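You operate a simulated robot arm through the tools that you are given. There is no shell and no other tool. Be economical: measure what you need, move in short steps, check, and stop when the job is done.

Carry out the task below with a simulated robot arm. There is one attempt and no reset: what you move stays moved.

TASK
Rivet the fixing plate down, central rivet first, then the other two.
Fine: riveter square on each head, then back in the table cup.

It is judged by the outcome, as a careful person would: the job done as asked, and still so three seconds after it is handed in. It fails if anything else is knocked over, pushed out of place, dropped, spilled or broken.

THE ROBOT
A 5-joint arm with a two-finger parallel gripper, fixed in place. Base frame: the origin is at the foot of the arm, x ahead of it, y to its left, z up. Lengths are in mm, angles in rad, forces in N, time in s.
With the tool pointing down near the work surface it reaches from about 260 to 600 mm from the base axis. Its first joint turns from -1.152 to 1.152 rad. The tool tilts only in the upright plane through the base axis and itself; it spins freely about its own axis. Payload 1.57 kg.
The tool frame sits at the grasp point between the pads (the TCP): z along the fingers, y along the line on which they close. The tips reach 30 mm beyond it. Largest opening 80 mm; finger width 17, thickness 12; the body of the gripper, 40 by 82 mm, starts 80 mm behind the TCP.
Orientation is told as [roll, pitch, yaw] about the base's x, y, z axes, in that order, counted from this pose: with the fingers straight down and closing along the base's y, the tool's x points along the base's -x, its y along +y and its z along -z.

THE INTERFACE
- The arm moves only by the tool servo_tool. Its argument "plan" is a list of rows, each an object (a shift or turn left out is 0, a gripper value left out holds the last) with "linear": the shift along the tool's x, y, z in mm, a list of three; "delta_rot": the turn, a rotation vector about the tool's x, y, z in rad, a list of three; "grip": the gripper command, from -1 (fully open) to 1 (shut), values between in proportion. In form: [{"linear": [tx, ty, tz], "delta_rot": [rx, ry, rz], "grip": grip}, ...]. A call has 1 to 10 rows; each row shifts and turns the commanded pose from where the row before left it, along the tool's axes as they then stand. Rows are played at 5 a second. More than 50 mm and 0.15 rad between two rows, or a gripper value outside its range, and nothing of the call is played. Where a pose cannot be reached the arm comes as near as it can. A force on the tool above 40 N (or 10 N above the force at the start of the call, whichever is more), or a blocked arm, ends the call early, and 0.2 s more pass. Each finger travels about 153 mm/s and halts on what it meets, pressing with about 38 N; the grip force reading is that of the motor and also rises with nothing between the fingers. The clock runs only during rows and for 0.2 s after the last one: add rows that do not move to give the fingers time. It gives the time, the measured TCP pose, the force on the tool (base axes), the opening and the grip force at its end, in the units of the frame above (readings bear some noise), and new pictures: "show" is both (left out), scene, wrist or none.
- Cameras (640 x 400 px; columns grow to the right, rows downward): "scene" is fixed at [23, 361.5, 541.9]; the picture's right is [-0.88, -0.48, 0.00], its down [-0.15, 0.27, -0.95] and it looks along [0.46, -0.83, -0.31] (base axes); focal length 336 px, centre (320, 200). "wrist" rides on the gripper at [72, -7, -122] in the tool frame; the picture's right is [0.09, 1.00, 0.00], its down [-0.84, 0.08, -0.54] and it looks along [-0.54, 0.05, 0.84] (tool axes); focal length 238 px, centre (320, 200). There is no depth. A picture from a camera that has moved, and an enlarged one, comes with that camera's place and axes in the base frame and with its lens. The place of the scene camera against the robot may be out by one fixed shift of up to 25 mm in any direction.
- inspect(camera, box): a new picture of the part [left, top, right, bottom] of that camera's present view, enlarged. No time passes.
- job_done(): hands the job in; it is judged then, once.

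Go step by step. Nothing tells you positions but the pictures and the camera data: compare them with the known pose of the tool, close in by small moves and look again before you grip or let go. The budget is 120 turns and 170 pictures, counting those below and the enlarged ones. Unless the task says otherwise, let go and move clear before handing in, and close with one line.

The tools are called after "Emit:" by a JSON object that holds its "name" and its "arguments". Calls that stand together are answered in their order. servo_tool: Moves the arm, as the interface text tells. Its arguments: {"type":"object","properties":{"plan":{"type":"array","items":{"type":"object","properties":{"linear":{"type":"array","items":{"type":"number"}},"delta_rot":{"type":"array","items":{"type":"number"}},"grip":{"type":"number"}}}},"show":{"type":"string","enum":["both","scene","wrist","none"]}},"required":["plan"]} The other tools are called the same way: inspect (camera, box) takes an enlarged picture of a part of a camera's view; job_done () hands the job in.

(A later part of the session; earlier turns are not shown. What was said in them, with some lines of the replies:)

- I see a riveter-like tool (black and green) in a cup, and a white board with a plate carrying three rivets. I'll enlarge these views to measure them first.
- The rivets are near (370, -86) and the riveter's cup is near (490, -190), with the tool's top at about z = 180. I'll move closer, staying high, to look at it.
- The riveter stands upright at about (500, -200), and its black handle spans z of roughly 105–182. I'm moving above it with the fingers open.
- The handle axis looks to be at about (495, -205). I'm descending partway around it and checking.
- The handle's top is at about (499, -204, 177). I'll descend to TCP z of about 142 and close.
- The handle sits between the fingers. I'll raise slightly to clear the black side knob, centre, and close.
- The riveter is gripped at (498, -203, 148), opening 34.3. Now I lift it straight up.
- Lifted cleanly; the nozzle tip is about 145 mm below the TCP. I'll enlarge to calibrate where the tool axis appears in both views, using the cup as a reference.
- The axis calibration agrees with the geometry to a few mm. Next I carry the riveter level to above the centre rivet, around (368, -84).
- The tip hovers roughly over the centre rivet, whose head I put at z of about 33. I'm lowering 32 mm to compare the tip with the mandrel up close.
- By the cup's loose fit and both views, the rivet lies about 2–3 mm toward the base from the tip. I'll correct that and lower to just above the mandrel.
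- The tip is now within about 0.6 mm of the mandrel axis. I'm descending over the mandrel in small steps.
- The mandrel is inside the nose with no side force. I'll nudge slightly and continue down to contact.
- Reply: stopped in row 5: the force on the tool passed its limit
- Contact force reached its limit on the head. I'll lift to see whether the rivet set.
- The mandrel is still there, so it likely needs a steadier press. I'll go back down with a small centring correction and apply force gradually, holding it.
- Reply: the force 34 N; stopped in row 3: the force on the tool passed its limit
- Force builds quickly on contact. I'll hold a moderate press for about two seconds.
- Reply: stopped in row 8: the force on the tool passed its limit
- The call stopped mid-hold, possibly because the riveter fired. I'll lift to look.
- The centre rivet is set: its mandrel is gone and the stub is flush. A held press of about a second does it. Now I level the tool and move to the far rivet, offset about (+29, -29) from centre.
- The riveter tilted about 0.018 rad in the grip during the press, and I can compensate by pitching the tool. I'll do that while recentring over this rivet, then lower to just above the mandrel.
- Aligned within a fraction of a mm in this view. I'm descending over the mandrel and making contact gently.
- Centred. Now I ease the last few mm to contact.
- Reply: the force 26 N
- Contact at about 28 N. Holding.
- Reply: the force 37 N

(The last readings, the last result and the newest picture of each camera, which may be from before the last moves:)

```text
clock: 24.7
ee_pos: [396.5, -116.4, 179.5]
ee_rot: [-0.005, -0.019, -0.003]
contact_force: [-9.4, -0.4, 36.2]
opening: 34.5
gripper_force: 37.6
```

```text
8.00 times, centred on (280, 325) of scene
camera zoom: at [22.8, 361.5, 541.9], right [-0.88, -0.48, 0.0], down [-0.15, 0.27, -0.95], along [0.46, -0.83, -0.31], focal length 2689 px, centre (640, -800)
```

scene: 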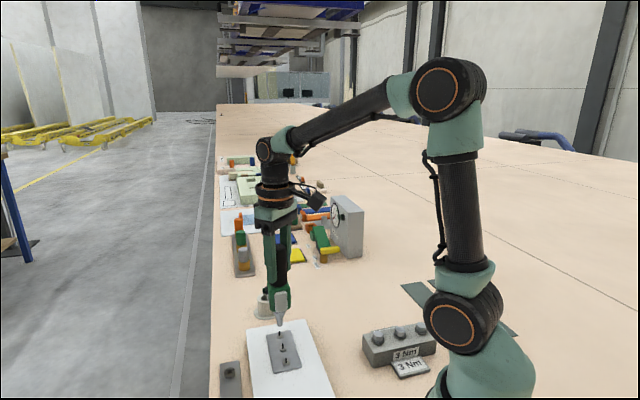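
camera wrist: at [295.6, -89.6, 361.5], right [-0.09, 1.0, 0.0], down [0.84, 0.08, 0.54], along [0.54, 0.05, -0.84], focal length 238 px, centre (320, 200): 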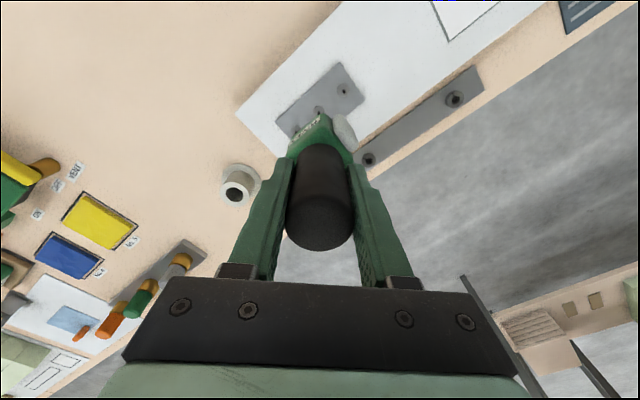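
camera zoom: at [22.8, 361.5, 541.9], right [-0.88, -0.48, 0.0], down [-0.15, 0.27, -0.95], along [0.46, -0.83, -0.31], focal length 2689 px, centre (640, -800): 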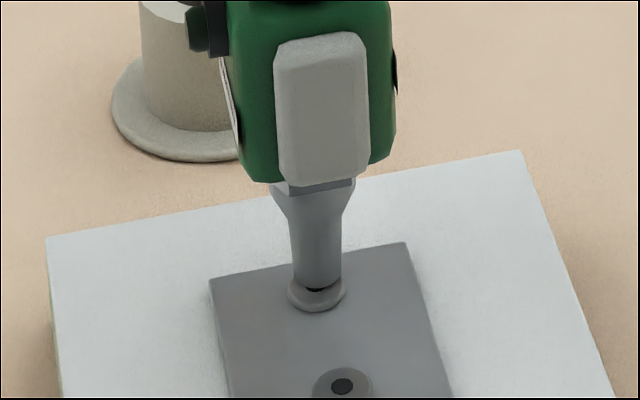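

Force climbed while holding and a black stub is visible at the nose. I'll lift and check.

Emit:
{"name": "servo_tool", "arguments": {"plan": [{"linear": [0, 0, -8]}, {"linear": [0, 0, -14]}, {"linear": [0, 0, -5]}, {"linear": [0, 0, 0]}], "show": "none"}}

Emit:
{"name": "inspect", "arguments": {"camera": "scene", "box": [260, 310, 300, 360]}}

Emit:
{"name": "inspect", "arguments": {"camera": "wrist", "box": [270, 60, 370, 160]}}

```text
clock: 25.7
ee_pos: [395.5, -115.9, 206.6]
ee_rot: [-0.005, -0.016, -0.001]
contact_force: [0.7, 0.8, -4.7]
opening: 34.9
gripper_force: 38.1
```

```text
8.00 times, centred on (280, 335) of scene
camera zoom: at [23.0, 361.5, 541.9], right [-0.88, -0.48, 0.0], down [-0.15, 0.27, -0.95], along [0.46, -0.83, -0.31], focal length 2689 px, centre (640, -880)
```

zoom: 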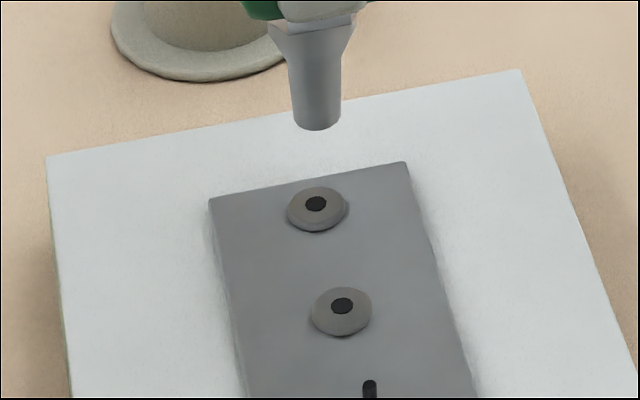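

```text
4.00 times, centred on (320, 110) of wrist
camera zoom: at [321.2, -121.4, 327.5], right [-0.09, 1.0, -0.01], down [0.83, 0.08, 0.55], along [0.55, 0.05, -0.83], focal length 953 px, centre (320, 560)
```

zoom: 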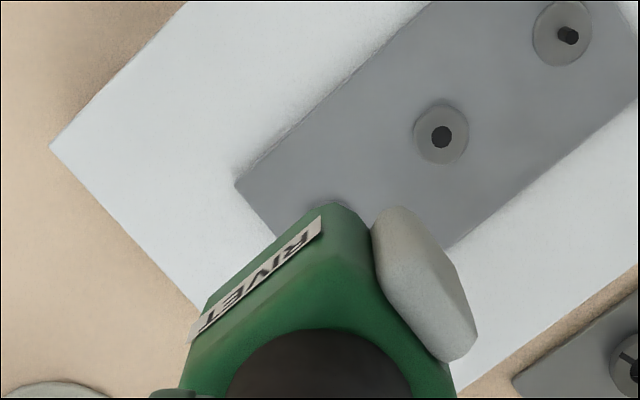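

Second rivet set as well. I'll trim the tilt by another 0.006 and move across to the last rivet, about (-57, +58) mm away.

Emit:
{"name": "servo_tool", "arguments": {"plan": [{"linear": [0, 0, -3], "delta_rot": [0, -0.006, 0]}, {"linear": [19, 19.3, 0]}, {"linear": [19, 19.3, 0]}, {"linear": [19, 19.3, 0]}, {"linear": [0, 0, 0]}, {"linear": [0, 0, 0]}], "show": "none"}}

Emit:
{"name": "inspect", "arguments": {"camera": "scene", "box": [265, 325, 315, 375]}}

Emit:
{"name": "inspect", "arguments": {"camera": "wrist", "box": [270, 60, 370, 160]}}

```text
clock: 27.1
ee_pos: [336.4, -59.5, 208.2]
ee_rot: [-0.001, -0.025, -0.003]
contact_force: [-0.1, -1.1, -5.5]
opening: 34.9
gripper_force: 37.9
```

```text
8.00 times, centred on (290, 350) of scene
camera zoom: at [23.0, 361.5, 541.9], right [-0.88, -0.48, 0.0], down [-0.15, 0.27, -0.95], along [0.46, -0.83, -0.31], focal length 2689 px, centre (560, -1000)
```

zoom: 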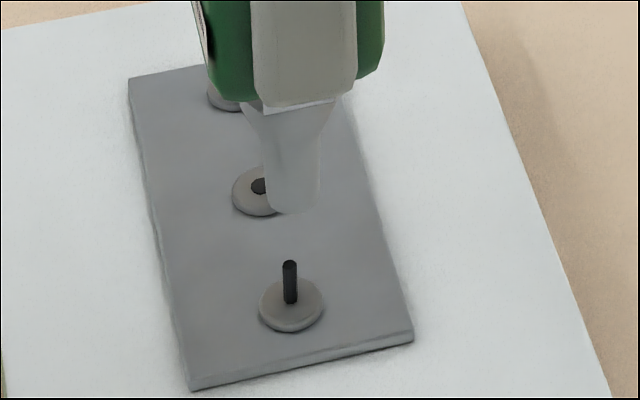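

```text
4.00 times, centred on (320, 110) of wrist
camera zoom: at [262.6, -65.2, 329.0], right [-0.09, 1.0, -0.01], down [0.82, 0.08, 0.56], along [0.56, 0.05, -0.83], focal length 953 px, centre (320, 560)
```

zoom: 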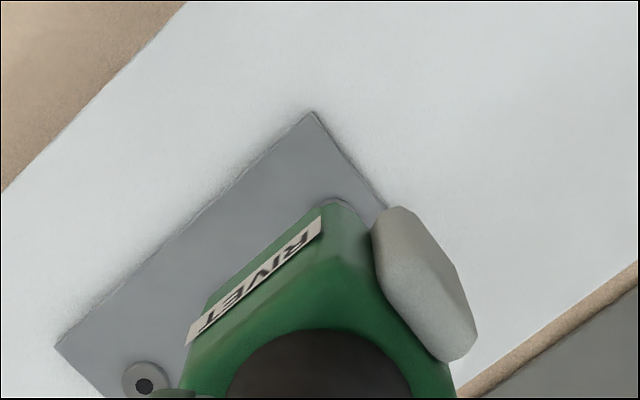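

Slightly right of the mandrel by about 1.6 mm. Checking the other direction in the wrist view.

Emit:
{"name": "inspect", "arguments": {"camera": "wrist", "box": [300, 85, 350, 125]}}

```text
10.00 times, centred on (325, 105) of wrist
camera zoom: at [262.6, -65.2, 329.0], right [-0.09, 1.0, -0.01], down [0.82, 0.08, 0.56], along [0.56, 0.05, -0.83], focal length 2384 px, centre (270, 1150)
```

zoom: 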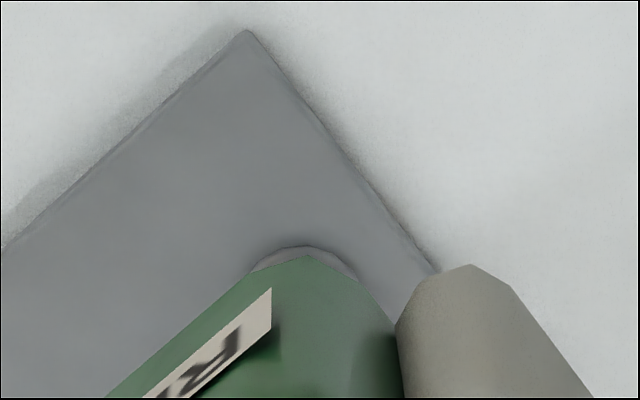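

I'll shift about (+0.9, +1.5) mm and lower to just above the mandrel.

Emit:
{"name": "servo_tool", "arguments": {"plan": [{"linear": [-0.9, 1.5, 0]}, {"linear": [0, 0, 12]}, {"linear": [0, 0, 0]}, {"linear": [0, 0, 0]}], "show": "none"}}

Emit:
{"name": "inspect", "arguments": {"camera": "scene", "box": [270, 330, 310, 370]}}

```text
clock: 28.1
ee_pos: [338.7, -56.2, 194.9]
ee_rot: [-0.004, -0.022, -0.001]
contact_force: [0.2, -0.2, -6.0]
opening: 34.6
gripper_force: 38.2
```

```text
10.00 times, centred on (290, 350) of scene
camera zoom: at [23.0, 361.5, 541.9], right [-0.88, -0.48, 0.0], down [-0.15, 0.27, -0.95], along [0.46, -0.83, -0.31], focal length 3362 px, centre (620, -1300)
```

zoom: 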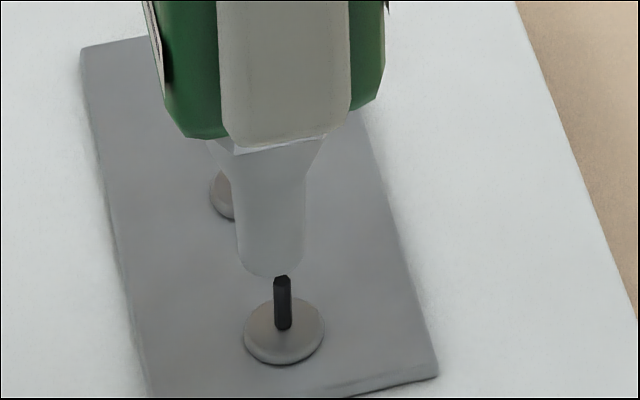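

Now about 2 mm too far left. Correcting back.

Emit:
{"name": "servo_tool", "arguments": {"plan": [{"linear": [1.3, -1.6, 0]}, {"linear": [0, 0, 0]}, {"linear": [0, 0, 0]}, {"linear": [0, 0, 0]}], "show": "none"}}

Emit:
{"name": "inspect", "arguments": {"camera": "scene", "box": [270, 330, 310, 370]}}

Emit:
{"name": "inspect", "arguments": {"camera": "wrist", "box": [270, 60, 370, 160]}}

```text
clock: 29.1
ee_pos: [337.4, -57.6, 195.6]
ee_rot: [-0.003, -0.024, -0.003]
contact_force: [-0.1, -0.3, -5.8]
opening: 34.4
gripper_force: 38.5
```

```text
10.00 times, centred on (290, 350) of scene
camera zoom: at [23.0, 361.5, 541.9], right [-0.88, -0.48, 0.0], down [-0.15, 0.27, -0.95], along [0.46, -0.83, -0.31], focal length 3362 px, centre (620, -1300)
```

zoom: 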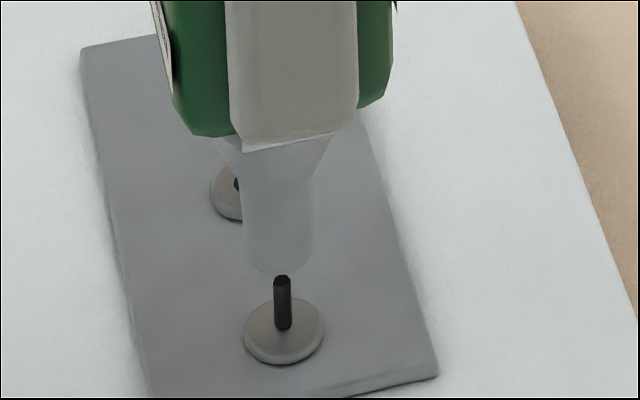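

```text
4.00 times, centred on (320, 110) of wrist
camera zoom: at [263.1, -62.8, 317.0], right [-0.09, 1.0, -0.01], down [0.82, 0.08, 0.56], along [0.56, 0.05, -0.83], focal length 953 px, centre (320, 560)
```

zoom: 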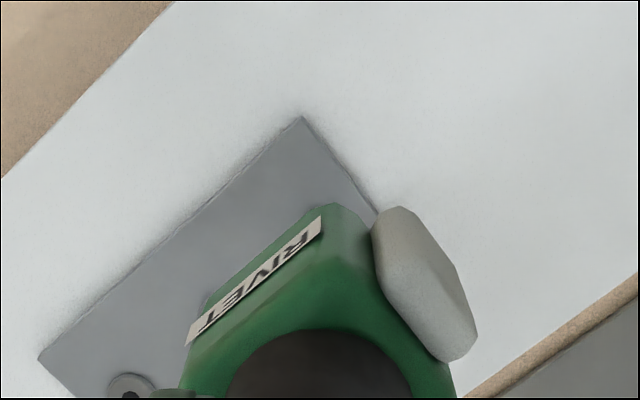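

Within about 0.5 mm. A tiny nudge and descend over the mandrel.

Emit:
{"name": "servo_tool", "arguments": {"plan": [{"linear": [0.5, 0, 5]}, {"linear": [0, 0, 5]}, {"linear": [0, 0, 3]}, {"linear": [0, 0, 0]}, {"linear": [0, 0, 0]}], "show": "none"}}

Emit:
{"name": "inspect", "arguments": {"camera": "scene", "box": [270, 330, 310, 370]}}

```text
clock: 30.3
ee_pos: [338.0, -57.5, 182.7]
ee_rot: [-0.002, -0.023, -0.002]
contact_force: [-0.4, 0.5, -5.6]
opening: 34.7
gripper_force: 37.9
```

```text
10.00 times, centred on (290, 350) of scene
camera zoom: at [23.0, 361.5, 541.9], right [-0.88, -0.48, 0.0], down [-0.15, 0.27, -0.95], along [0.46, -0.83, -0.31], focal length 3362 px, centre (620, -1300)
```

zoom: 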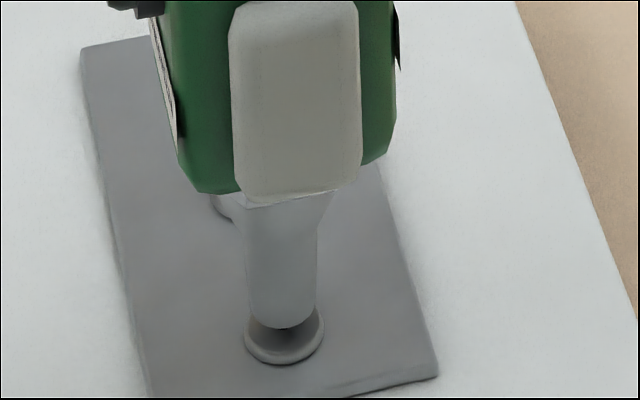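

Centred on the head. Easing into contact and holding.

Emit:
{"name": "servo_tool", "arguments": {"plan": [{"linear": [0, 0, 1.2]}, {"linear": [0, 0, 1.2]}, {"linear": [0, 0, 0.6]}, {"linear": [0, 0, 0.4]}, {"linear": [0, 0, 0]}, {"linear": [0, 0, 0]}], "show": "none"}}

```text
clock: 31.7
ee_pos: [338.8, -57.5, 181.1]
ee_rot: [-0.003, -0.022, -0.002]
contact_force: [-5.6, 3.4, 14.6]
opening: 34.6
gripper_force: 37.7
```

Emit:
{"name": "servo_tool", "arguments": {"plan": [{"linear": [0, 0, 0.3]}, {"linear": [0, 0, 0]}, {"linear": [0, 0, 0]}, {"linear": [0, 0, 0]}, {"linear": [0, 0, 0]}, {"linear": [0, 0, 0]}, {"linear": [0, 0, 0]}, {"linear": [0, 0, 0]}], "show": "none"}}

Emit:
{"name": "inspect", "arguments": {"camera": "scene", "box": [270, 330, 310, 370]}}

```text
clock: 32.9
ee_pos: [338.5, -57.3, 179.0]
ee_rot: [-0.003, -0.025, -0.003]
contact_force: [-1.2, 1.3, 2.8]
opening: 34.6
gripper_force: 38.2
stopped in row 6: the force on the tool passed its limit (the readings are from after the stop); the commanded pose is now the measured one
```

```text
10.00 times, centred on (290, 350) of scene
camera zoom: at [23.0, 361.5, 541.9], right [-0.88, -0.48, 0.0], down [-0.15, 0.27, -0.95], along [0.46, -0.83, -0.31], focal length 3362 px, centre (620, -1300)
```

zoom: 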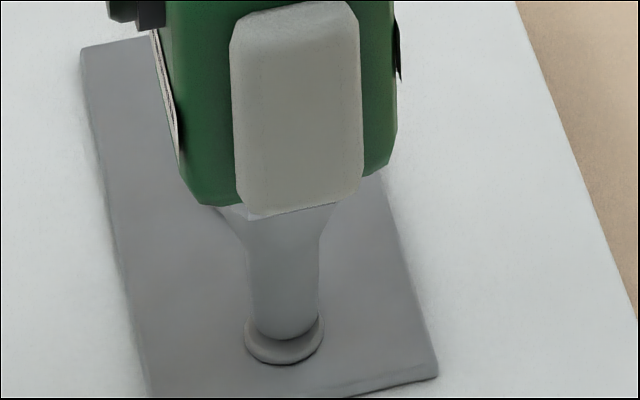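

It held for over a second before the limit. Lifting to check.

Emit:
{"name": "servo_tool", "arguments": {"plan": [{"linear": [0, 0, -8]}, {"linear": [0, 0, -14]}, {"linear": [0, 0, -14]}, {"linear": [0, 0, 0]}], "show": "none"}}

Emit:
{"name": "inspect", "arguments": {"camera": "scene", "box": [255, 300, 325, 370]}}

```text
clock: 33.9
ee_pos: [338.6, -57.4, 216.1]
ee_rot: [-0.004, -0.023, -0.002]
contact_force: [0.1, 0.4, -5.4]
opening: 34.6
gripper_force: 38.2
```

```text
5.71 times, centred on (290, 335) of scene
camera zoom: at [23.0, 361.5, 541.9], right [-0.88, -0.48, 0.0], down [-0.15, 0.27, -0.95], along [0.46, -0.83, -0.31], focal length 1921 px, centre (491, -571)
```

zoom: 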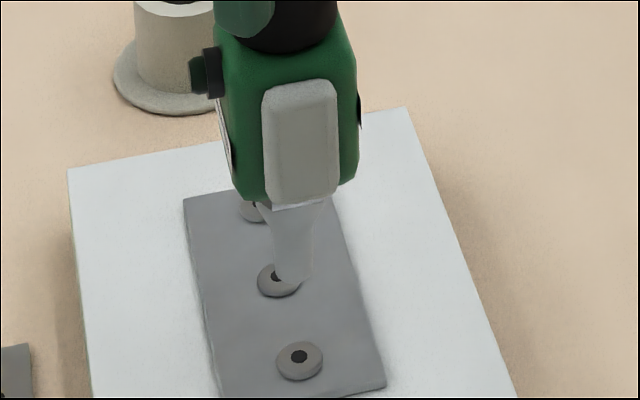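

All three are set. Now I raise and carry the riveter back above the cup at about (499.5, -204).

Emit:
{"name": "servo_tool", "arguments": {"plan": [{"linear": [0, 0, -24]}, {"linear": [-27, -24.4, 0]}, {"linear": [-27, -24.4, 0]}, {"linear": [-27, -24.4, 0]}, {"linear": [-27, -24.4, 0]}, {"linear": [-27, -24.4, 0]}, {"linear": [-26, -24.4, 0]}, {"linear": [0, 0, 0]}, {"linear": [0, 0, 0]}]}}

Emit:
{"name": "inspect", "arguments": {"camera": "scene", "box": [240, 250, 300, 330]}}

Emit:
{"name": "inspect", "arguments": {"camera": "wrist", "box": [270, 60, 370, 160]}}

```text
clock: 35.9
ee_pos: [498.4, -204.9, 243.4]
ee_rot: [-0.008, -0.02, -0.001]
contact_force: [0.3, -0.2, -5.4]
opening: 34.4
gripper_force: 37.9
camera wrist: at [424.2, -209.6, 364.2], right [-0.09, 1.0, -0.01], down [0.83, 0.08, 0.56], along [0.56, 0.04, -0.83], focal length 238 px, centre (320, 200)
```

scene: 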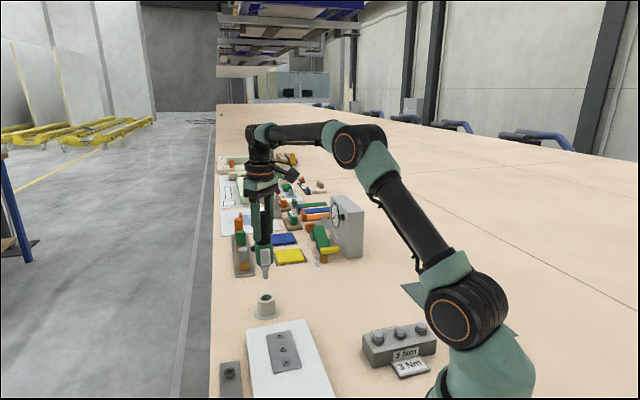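
wrist: 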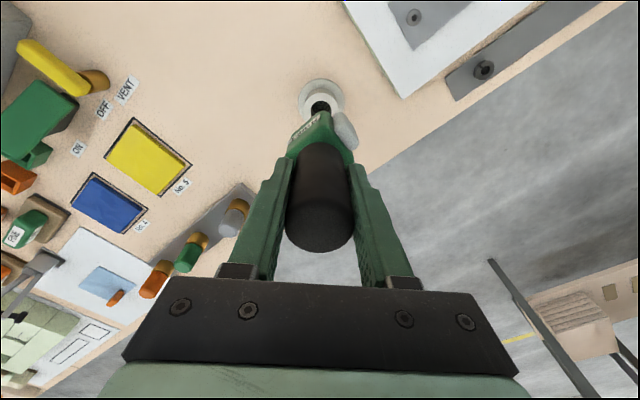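

```text
5.00 times, centred on (270, 290) of scene
camera zoom: at [23.0, 361.5, 541.9], right [-0.88, -0.48, 0.0], down [-0.15, 0.27, -0.95], along [0.46, -0.83, -0.31], focal length 1681 px, centre (570, -250)
```

zoom: 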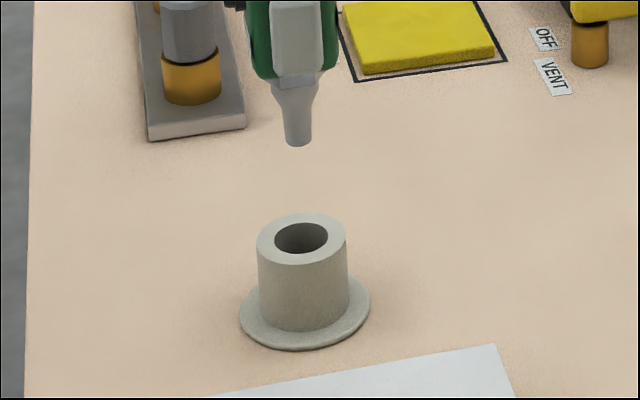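

```text
4.00 times, centred on (320, 110) of wrist
camera zoom: at [424.2, -209.6, 364.2], right [-0.09, 1.0, -0.01], down [0.83, 0.08, 0.56], along [0.56, 0.04, -0.83], focal length 953 px, centre (320, 560)
```

zoom: 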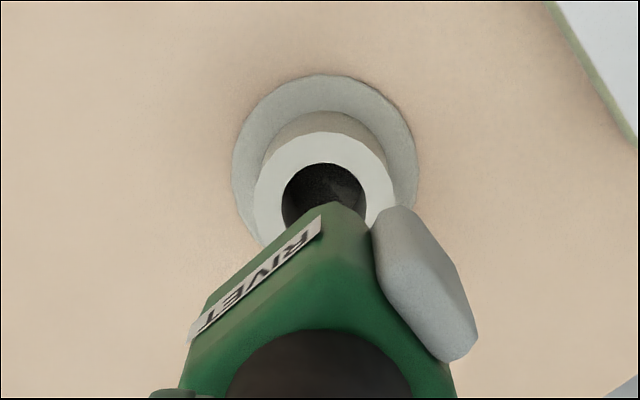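

The tip is over the cup hole within about 1 mm. I'm lowering until the nose just enters, then looking again.

Emit:
{"name": "servo_tool", "arguments": {"plan": [{"linear": [-1, 0, 15]}, {"linear": [0, 0, 20]}, {"linear": [0, 0, 15]}, {"linear": [0, 0, 8]}, {"linear": [0, 0, 0]}, {"linear": [0, 0, 0]}], "show": "none"}}

Emit:
{"name": "inspect", "arguments": {"camera": "scene", "box": [240, 250, 300, 330]}}

Emit:
{"name": "inspect", "arguments": {"camera": "wrist", "box": [270, 60, 370, 160]}}

```text
clock: 37.3
ee_pos: [499.7, -204.5, 185.6]
ee_rot: [-0.008, -0.022, -0.002]
contact_force: [0.3, 0.1, -4.9]
opening: 34.9
gripper_force: 38.3
```

```text
5.00 times, centred on (270, 290) of scene
camera zoom: at [23.0, 361.5, 541.9], right [-0.88, -0.48, 0.0], down [-0.15, 0.27, -0.95], along [0.46, -0.83, -0.31], focal length 1681 px, centre (570, -250)
```

zoom: 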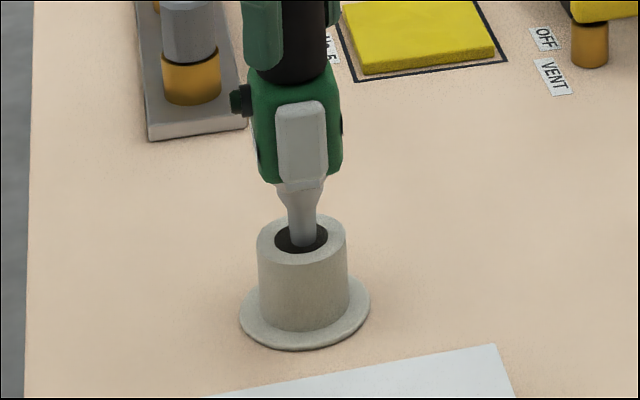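

```text
4.00 times, centred on (320, 110) of wrist
camera zoom: at [424.8, -210.0, 305.8], right [-0.09, 1.0, -0.01], down [0.82, 0.08, 0.56], along [0.56, 0.04, -0.83], focal length 953 px, centre (320, 560)
```

zoom: 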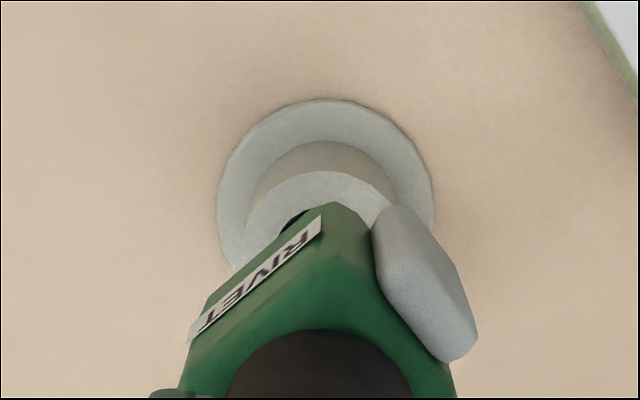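

The nose is entering the cup centrally. Continuing down carefully.

Emit:
{"name": "servo_tool", "arguments": {"plan": [{"linear": [0, 0, 10]}, {"linear": [0, 0, 10]}, {"linear": [0, 0, 8]}, {"linear": [0, 0, 4]}, {"linear": [0, 0, 2]}, {"linear": [0, 0, 0]}], "show": "none"}}

Emit:
{"name": "inspect", "arguments": {"camera": "scene", "box": [240, 250, 300, 330]}}

```text
clock: 38.7
ee_pos: [499.8, -204.2, 152.4]
ee_rot: [-0.01, -0.022, 0.0]
contact_force: [-0.4, 0.4, -5.5]
opening: 34.6
gripper_force: 38.2
```

```text
5.00 times, centred on (270, 290) of scene
camera zoom: at [23.0, 361.5, 541.9], right [-0.88, -0.48, 0.0], down [-0.15, 0.27, -0.95], along [0.46, -0.83, -0.31], focal length 1681 px, centre (570, -250)
```

zoom: 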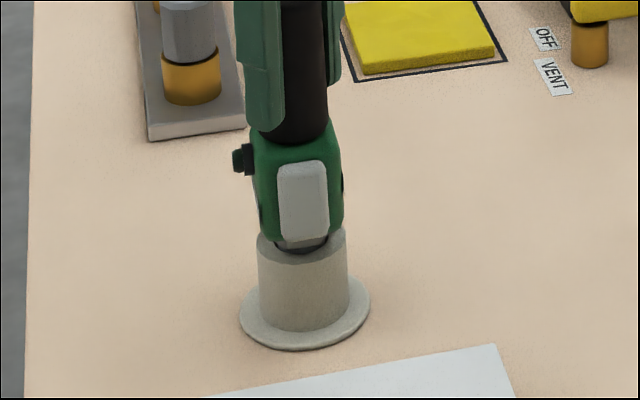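

Only a few mm remain above the seat. I'm lowering in 1 mm steps until light contact.

Emit:
{"name": "servo_tool", "arguments": {"plan": [{"linear": [0, 0, 1]}, {"linear": [0, 0, 1]}, {"linear": [0, 0, 1]}, {"linear": [0, 0, 0]}, {"linear": [0, 0, 0]}], "show": "none"}}

Emit:
{"name": "inspect", "arguments": {"camera": "scene", "box": [240, 250, 300, 330]}}

```text
clock: 39.9
ee_pos: [500.8, -204.9, 148.6]
ee_rot: [-0.008, -0.024, -0.003]
contact_force: [0.3, 0.1, -6.6]
opening: 34.3
gripper_force: 37.8
```

```text
5.00 times, centred on (270, 290) of scene
camera zoom: at [23.0, 361.5, 541.9], right [-0.88, -0.48, 0.0], down [-0.15, 0.27, -0.95], along [0.46, -0.83, -0.31], focal length 1681 px, centre (570, -250)
```

zoom: 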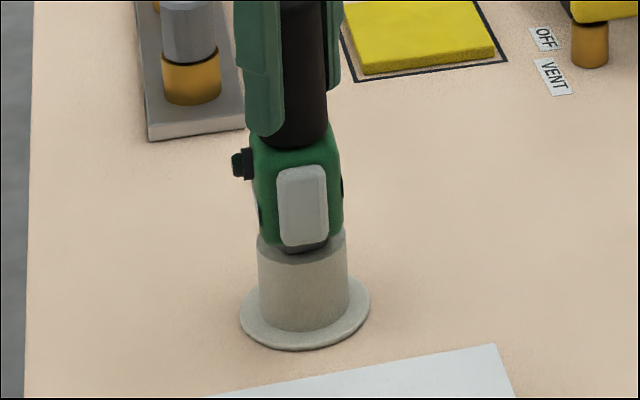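

Emit:
{"name": "servo_tool", "arguments": {"plan": [{"linear": [0, 0, 0.8]}, {"linear": [0, 0, 0.8]}, {"linear": [0, 0, 0.8]}, {"linear": [0, 0, 0]}, {"linear": [0, 0, 0]}], "show": "none"}}

Emit:
{"name": "inspect", "arguments": {"camera": "scene", "box": [240, 250, 300, 330]}}

```text
clock: 41.1
ee_pos: [500.7, -205.8, 146.4]
ee_rot: [-0.009, -0.023, -0.002]
contact_force: [-0.4, -0.1, -4.6]
opening: 34.5
gripper_force: 37.7
```

```text
5.00 times, centred on (270, 290) of scene
camera zoom: at [23.0, 361.5, 541.9], right [-0.88, -0.48, 0.0], down [-0.15, 0.27, -0.95], along [0.46, -0.83, -0.31], focal length 1681 px, centre (570, -250)
```

zoom: 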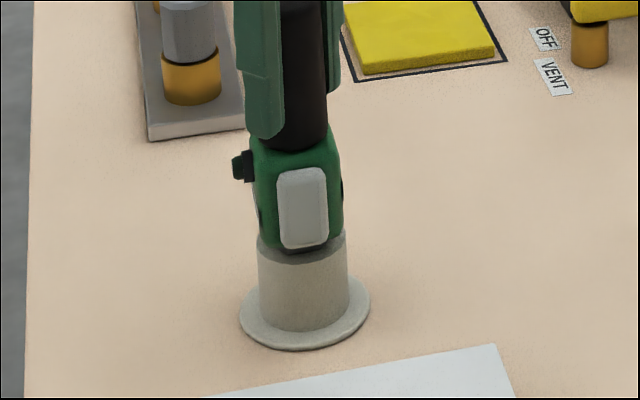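

Emit:
{"name": "servo_tool", "arguments": {"plan": [{"linear": [0, 0, 0.7]}, {"linear": [0, 0, 0.7]}, {"linear": [0, 0, 0.6]}, {"linear": [0, 0, 0]}, {"linear": [0, 0, 0]}], "show": "none"}}

```text
clock: 42.3
ee_pos: [501.7, -204.8, 147.1]
ee_rot: [-0.01, -0.024, -0.003]
contact_force: [-8.2, -0.2, 23.1]
opening: 34.9
gripper_force: 37.8
```

It's seated now at about 28 N. I'll ease off about 1.2 mm and check before releasing.

Emit:
{"name": "servo_tool", "arguments": {"plan": [{"linear": [0, 0, -1.0]}, {"linear": [0, 0, 0]}, {"linear": [0, 0, 0]}], "show": "none"}}

Emit:
{"name": "inspect", "arguments": {"camera": "scene", "box": [220, 210, 310, 330]}}

```text
clock: 43.1
ee_pos: [501.7, -204.8, 147.1]
ee_rot: [-0.011, -0.024, -0.001]
contact_force: [-6.7, -1.6, 22.3]
opening: 34.5
gripper_force: 38.0
```

```text
3.33 times, centred on (265, 270) of scene
camera zoom: at [22.9, 361.5, 541.8], right [-0.88, -0.48, 0.0], down [-0.15, 0.27, -0.95], along [0.46, -0.83, -0.31], focal length 1121 px, centre (503, -33)
```

zoom: 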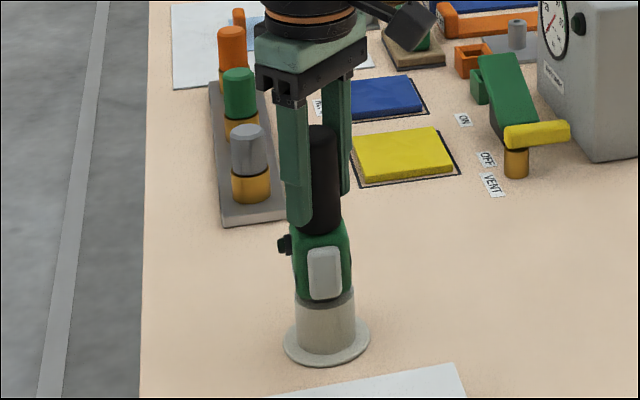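

Emit:
{"name": "servo_tool", "arguments": {"plan": [{"linear": [0, 0, -0.7]}, {"linear": [0, 0, 0]}, {"linear": [0, 0, 0]}], "show": "none"}}

```text
clock: 43.9
ee_pos: [501.3, -204.2, 146.6]
ee_rot: [-0.011, -0.027, -0.001]
contact_force: [-0.1, -5.2, 14.1]
opening: 34.3
gripper_force: 37.6
```

Emit:
{"name": "servo_tool", "arguments": {"plan": [{"linear": [0, 0, -0.7]}, {"linear": [0, 0, 0]}, {"grip": -0.1}, {"grip": -0.4}, {"grip": -1}, {"grip": -1}, {"grip": -1}]}}

Emit:
{"name": "inspect", "arguments": {"camera": "scene", "box": [220, 210, 310, 330]}}

```text
clock: 45.5
ee_pos: [500.9, -205.5, 146.4]
ee_rot: [-0.009, -0.02, -0.002]
contact_force: [0.2, -0.3, 0.8]
opening: 80.2
gripper_force: 0.1
camera wrist: at [426.2, -209.7, 267.4], right [-0.09, 1.0, -0.01], down [0.82, 0.08, 0.56], along [0.56, 0.04, -0.83], focal length 238 px, centre (320, 200)
```

scene: 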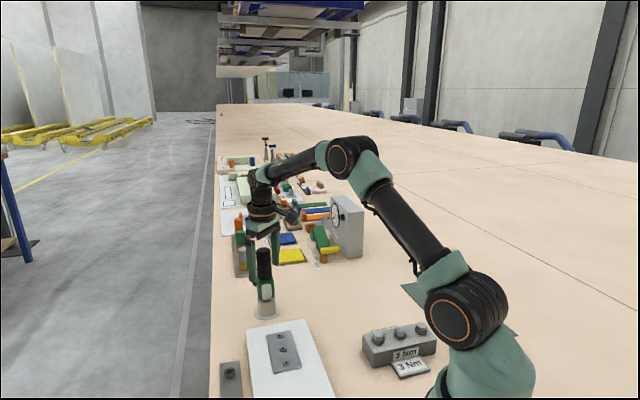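
wrist: 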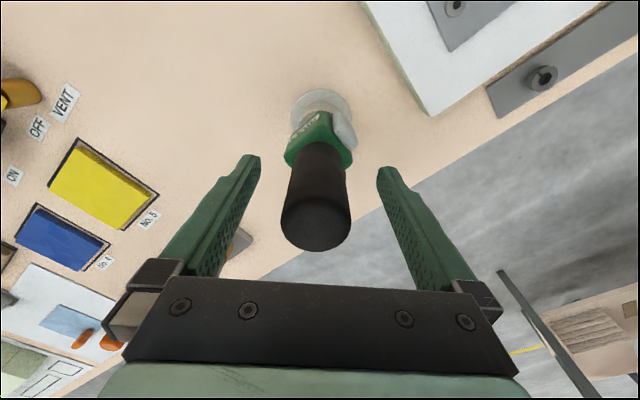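

```text
3.33 times, centred on (265, 270) of scene
camera zoom: at [23.0, 361.5, 541.9], right [-0.88, -0.48, 0.0], down [-0.15, 0.27, -0.95], along [0.46, -0.83, -0.31], focal length 1121 px, centre (503, -33)
```

zoom: 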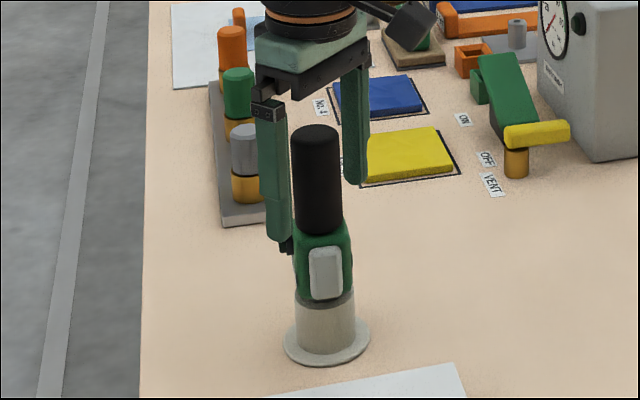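

Released, and the riveter stands in the cup. I'll level the tool, retreat straight up and check the final state.

Emit:
{"name": "servo_tool", "arguments": {"plan": [{"linear": [0, 0, -25]}, {"linear": [0, 0, -30]}, {"linear": [0, 0, -35]}, {"linear": [0, 0, -40]}, {"linear": [20, 10, -40]}, {"linear": [0, 0, 0]}]}}

Emit:
{"name": "inspect", "arguments": {"camera": "scene", "box": [210, 230, 450, 400]}}

Emit:
{"name": "inspect", "arguments": {"camera": "scene", "box": [220, 235, 310, 370]}}

```text
clock: 46.9
ee_pos: [474.7, -192.6, 316.9]
ee_rot: [-0.009, -0.024, -0.002]
contact_force: [-0.8, -0.1, 0.0]
opening: 80.0
gripper_force: 0.2
camera wrist: at [401.5, -196.7, 437.4], right [-0.09, 1.0, -0.01], down [0.82, 0.08, 0.56], along [0.56, 0.04, -0.83], focal length 238 px, centre (320, 200)
```

scene: 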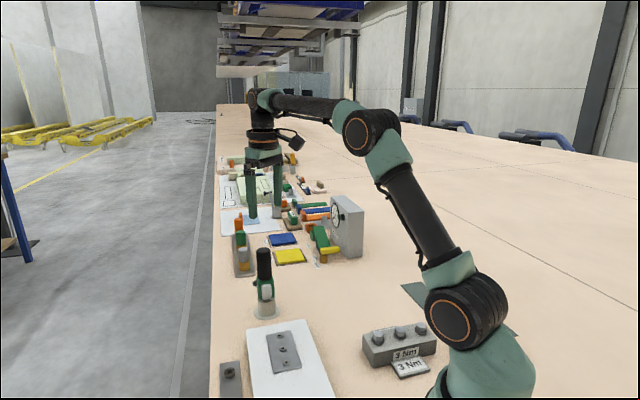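
wrist: 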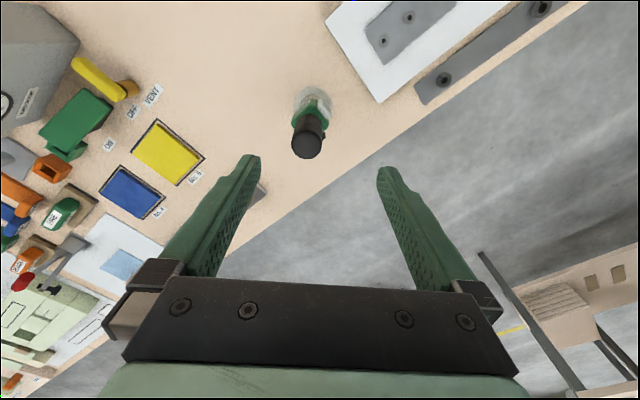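

```text
2.35 times, centred on (330, 315) of scene
camera zoom: at [23.0, 361.5, 541.9], right [-0.88, -0.48, 0.0], down [-0.15, 0.27, -0.95], along [0.46, -0.83, -0.31], focal length 791 px, centre (296, -71)
```

zoom: 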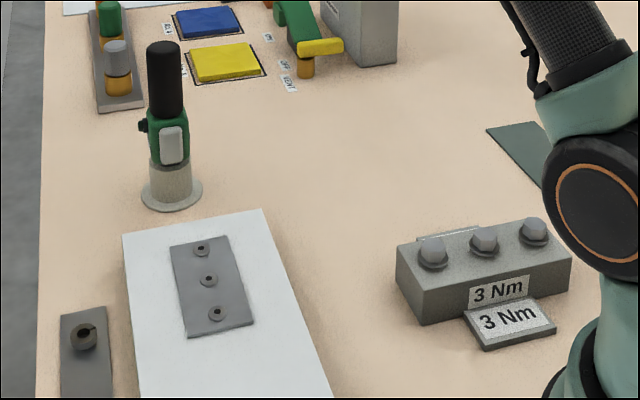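

```text
2.96 times, centred on (265, 302) of scene
camera zoom: at [23.0, 361.5, 541.9], right [-0.88, -0.48, 0.0], down [-0.15, 0.27, -0.95], along [0.46, -0.83, -0.31], focal length 996 px, centre (483, -104)
```

zoom: 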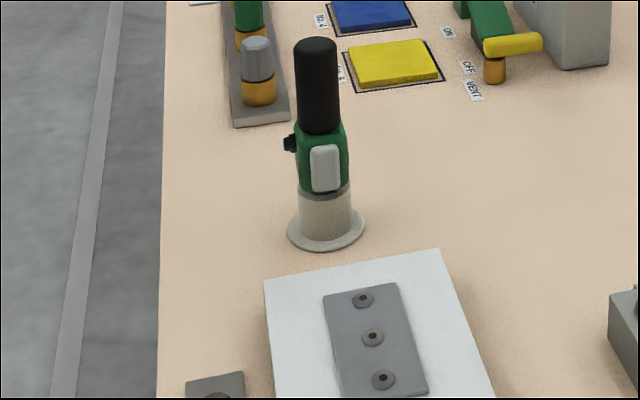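

All three rivets are set, the riveter stands upright in its cup in its original place, and nothing else has moved. Handing in.

Emit:
{"name": "job_done", "arguments": {}}

```text
The job is handed in.
```

The fixing plate is riveted down, central rivet first and then the other two. The riveter is back in its table cup and the arm is clear.
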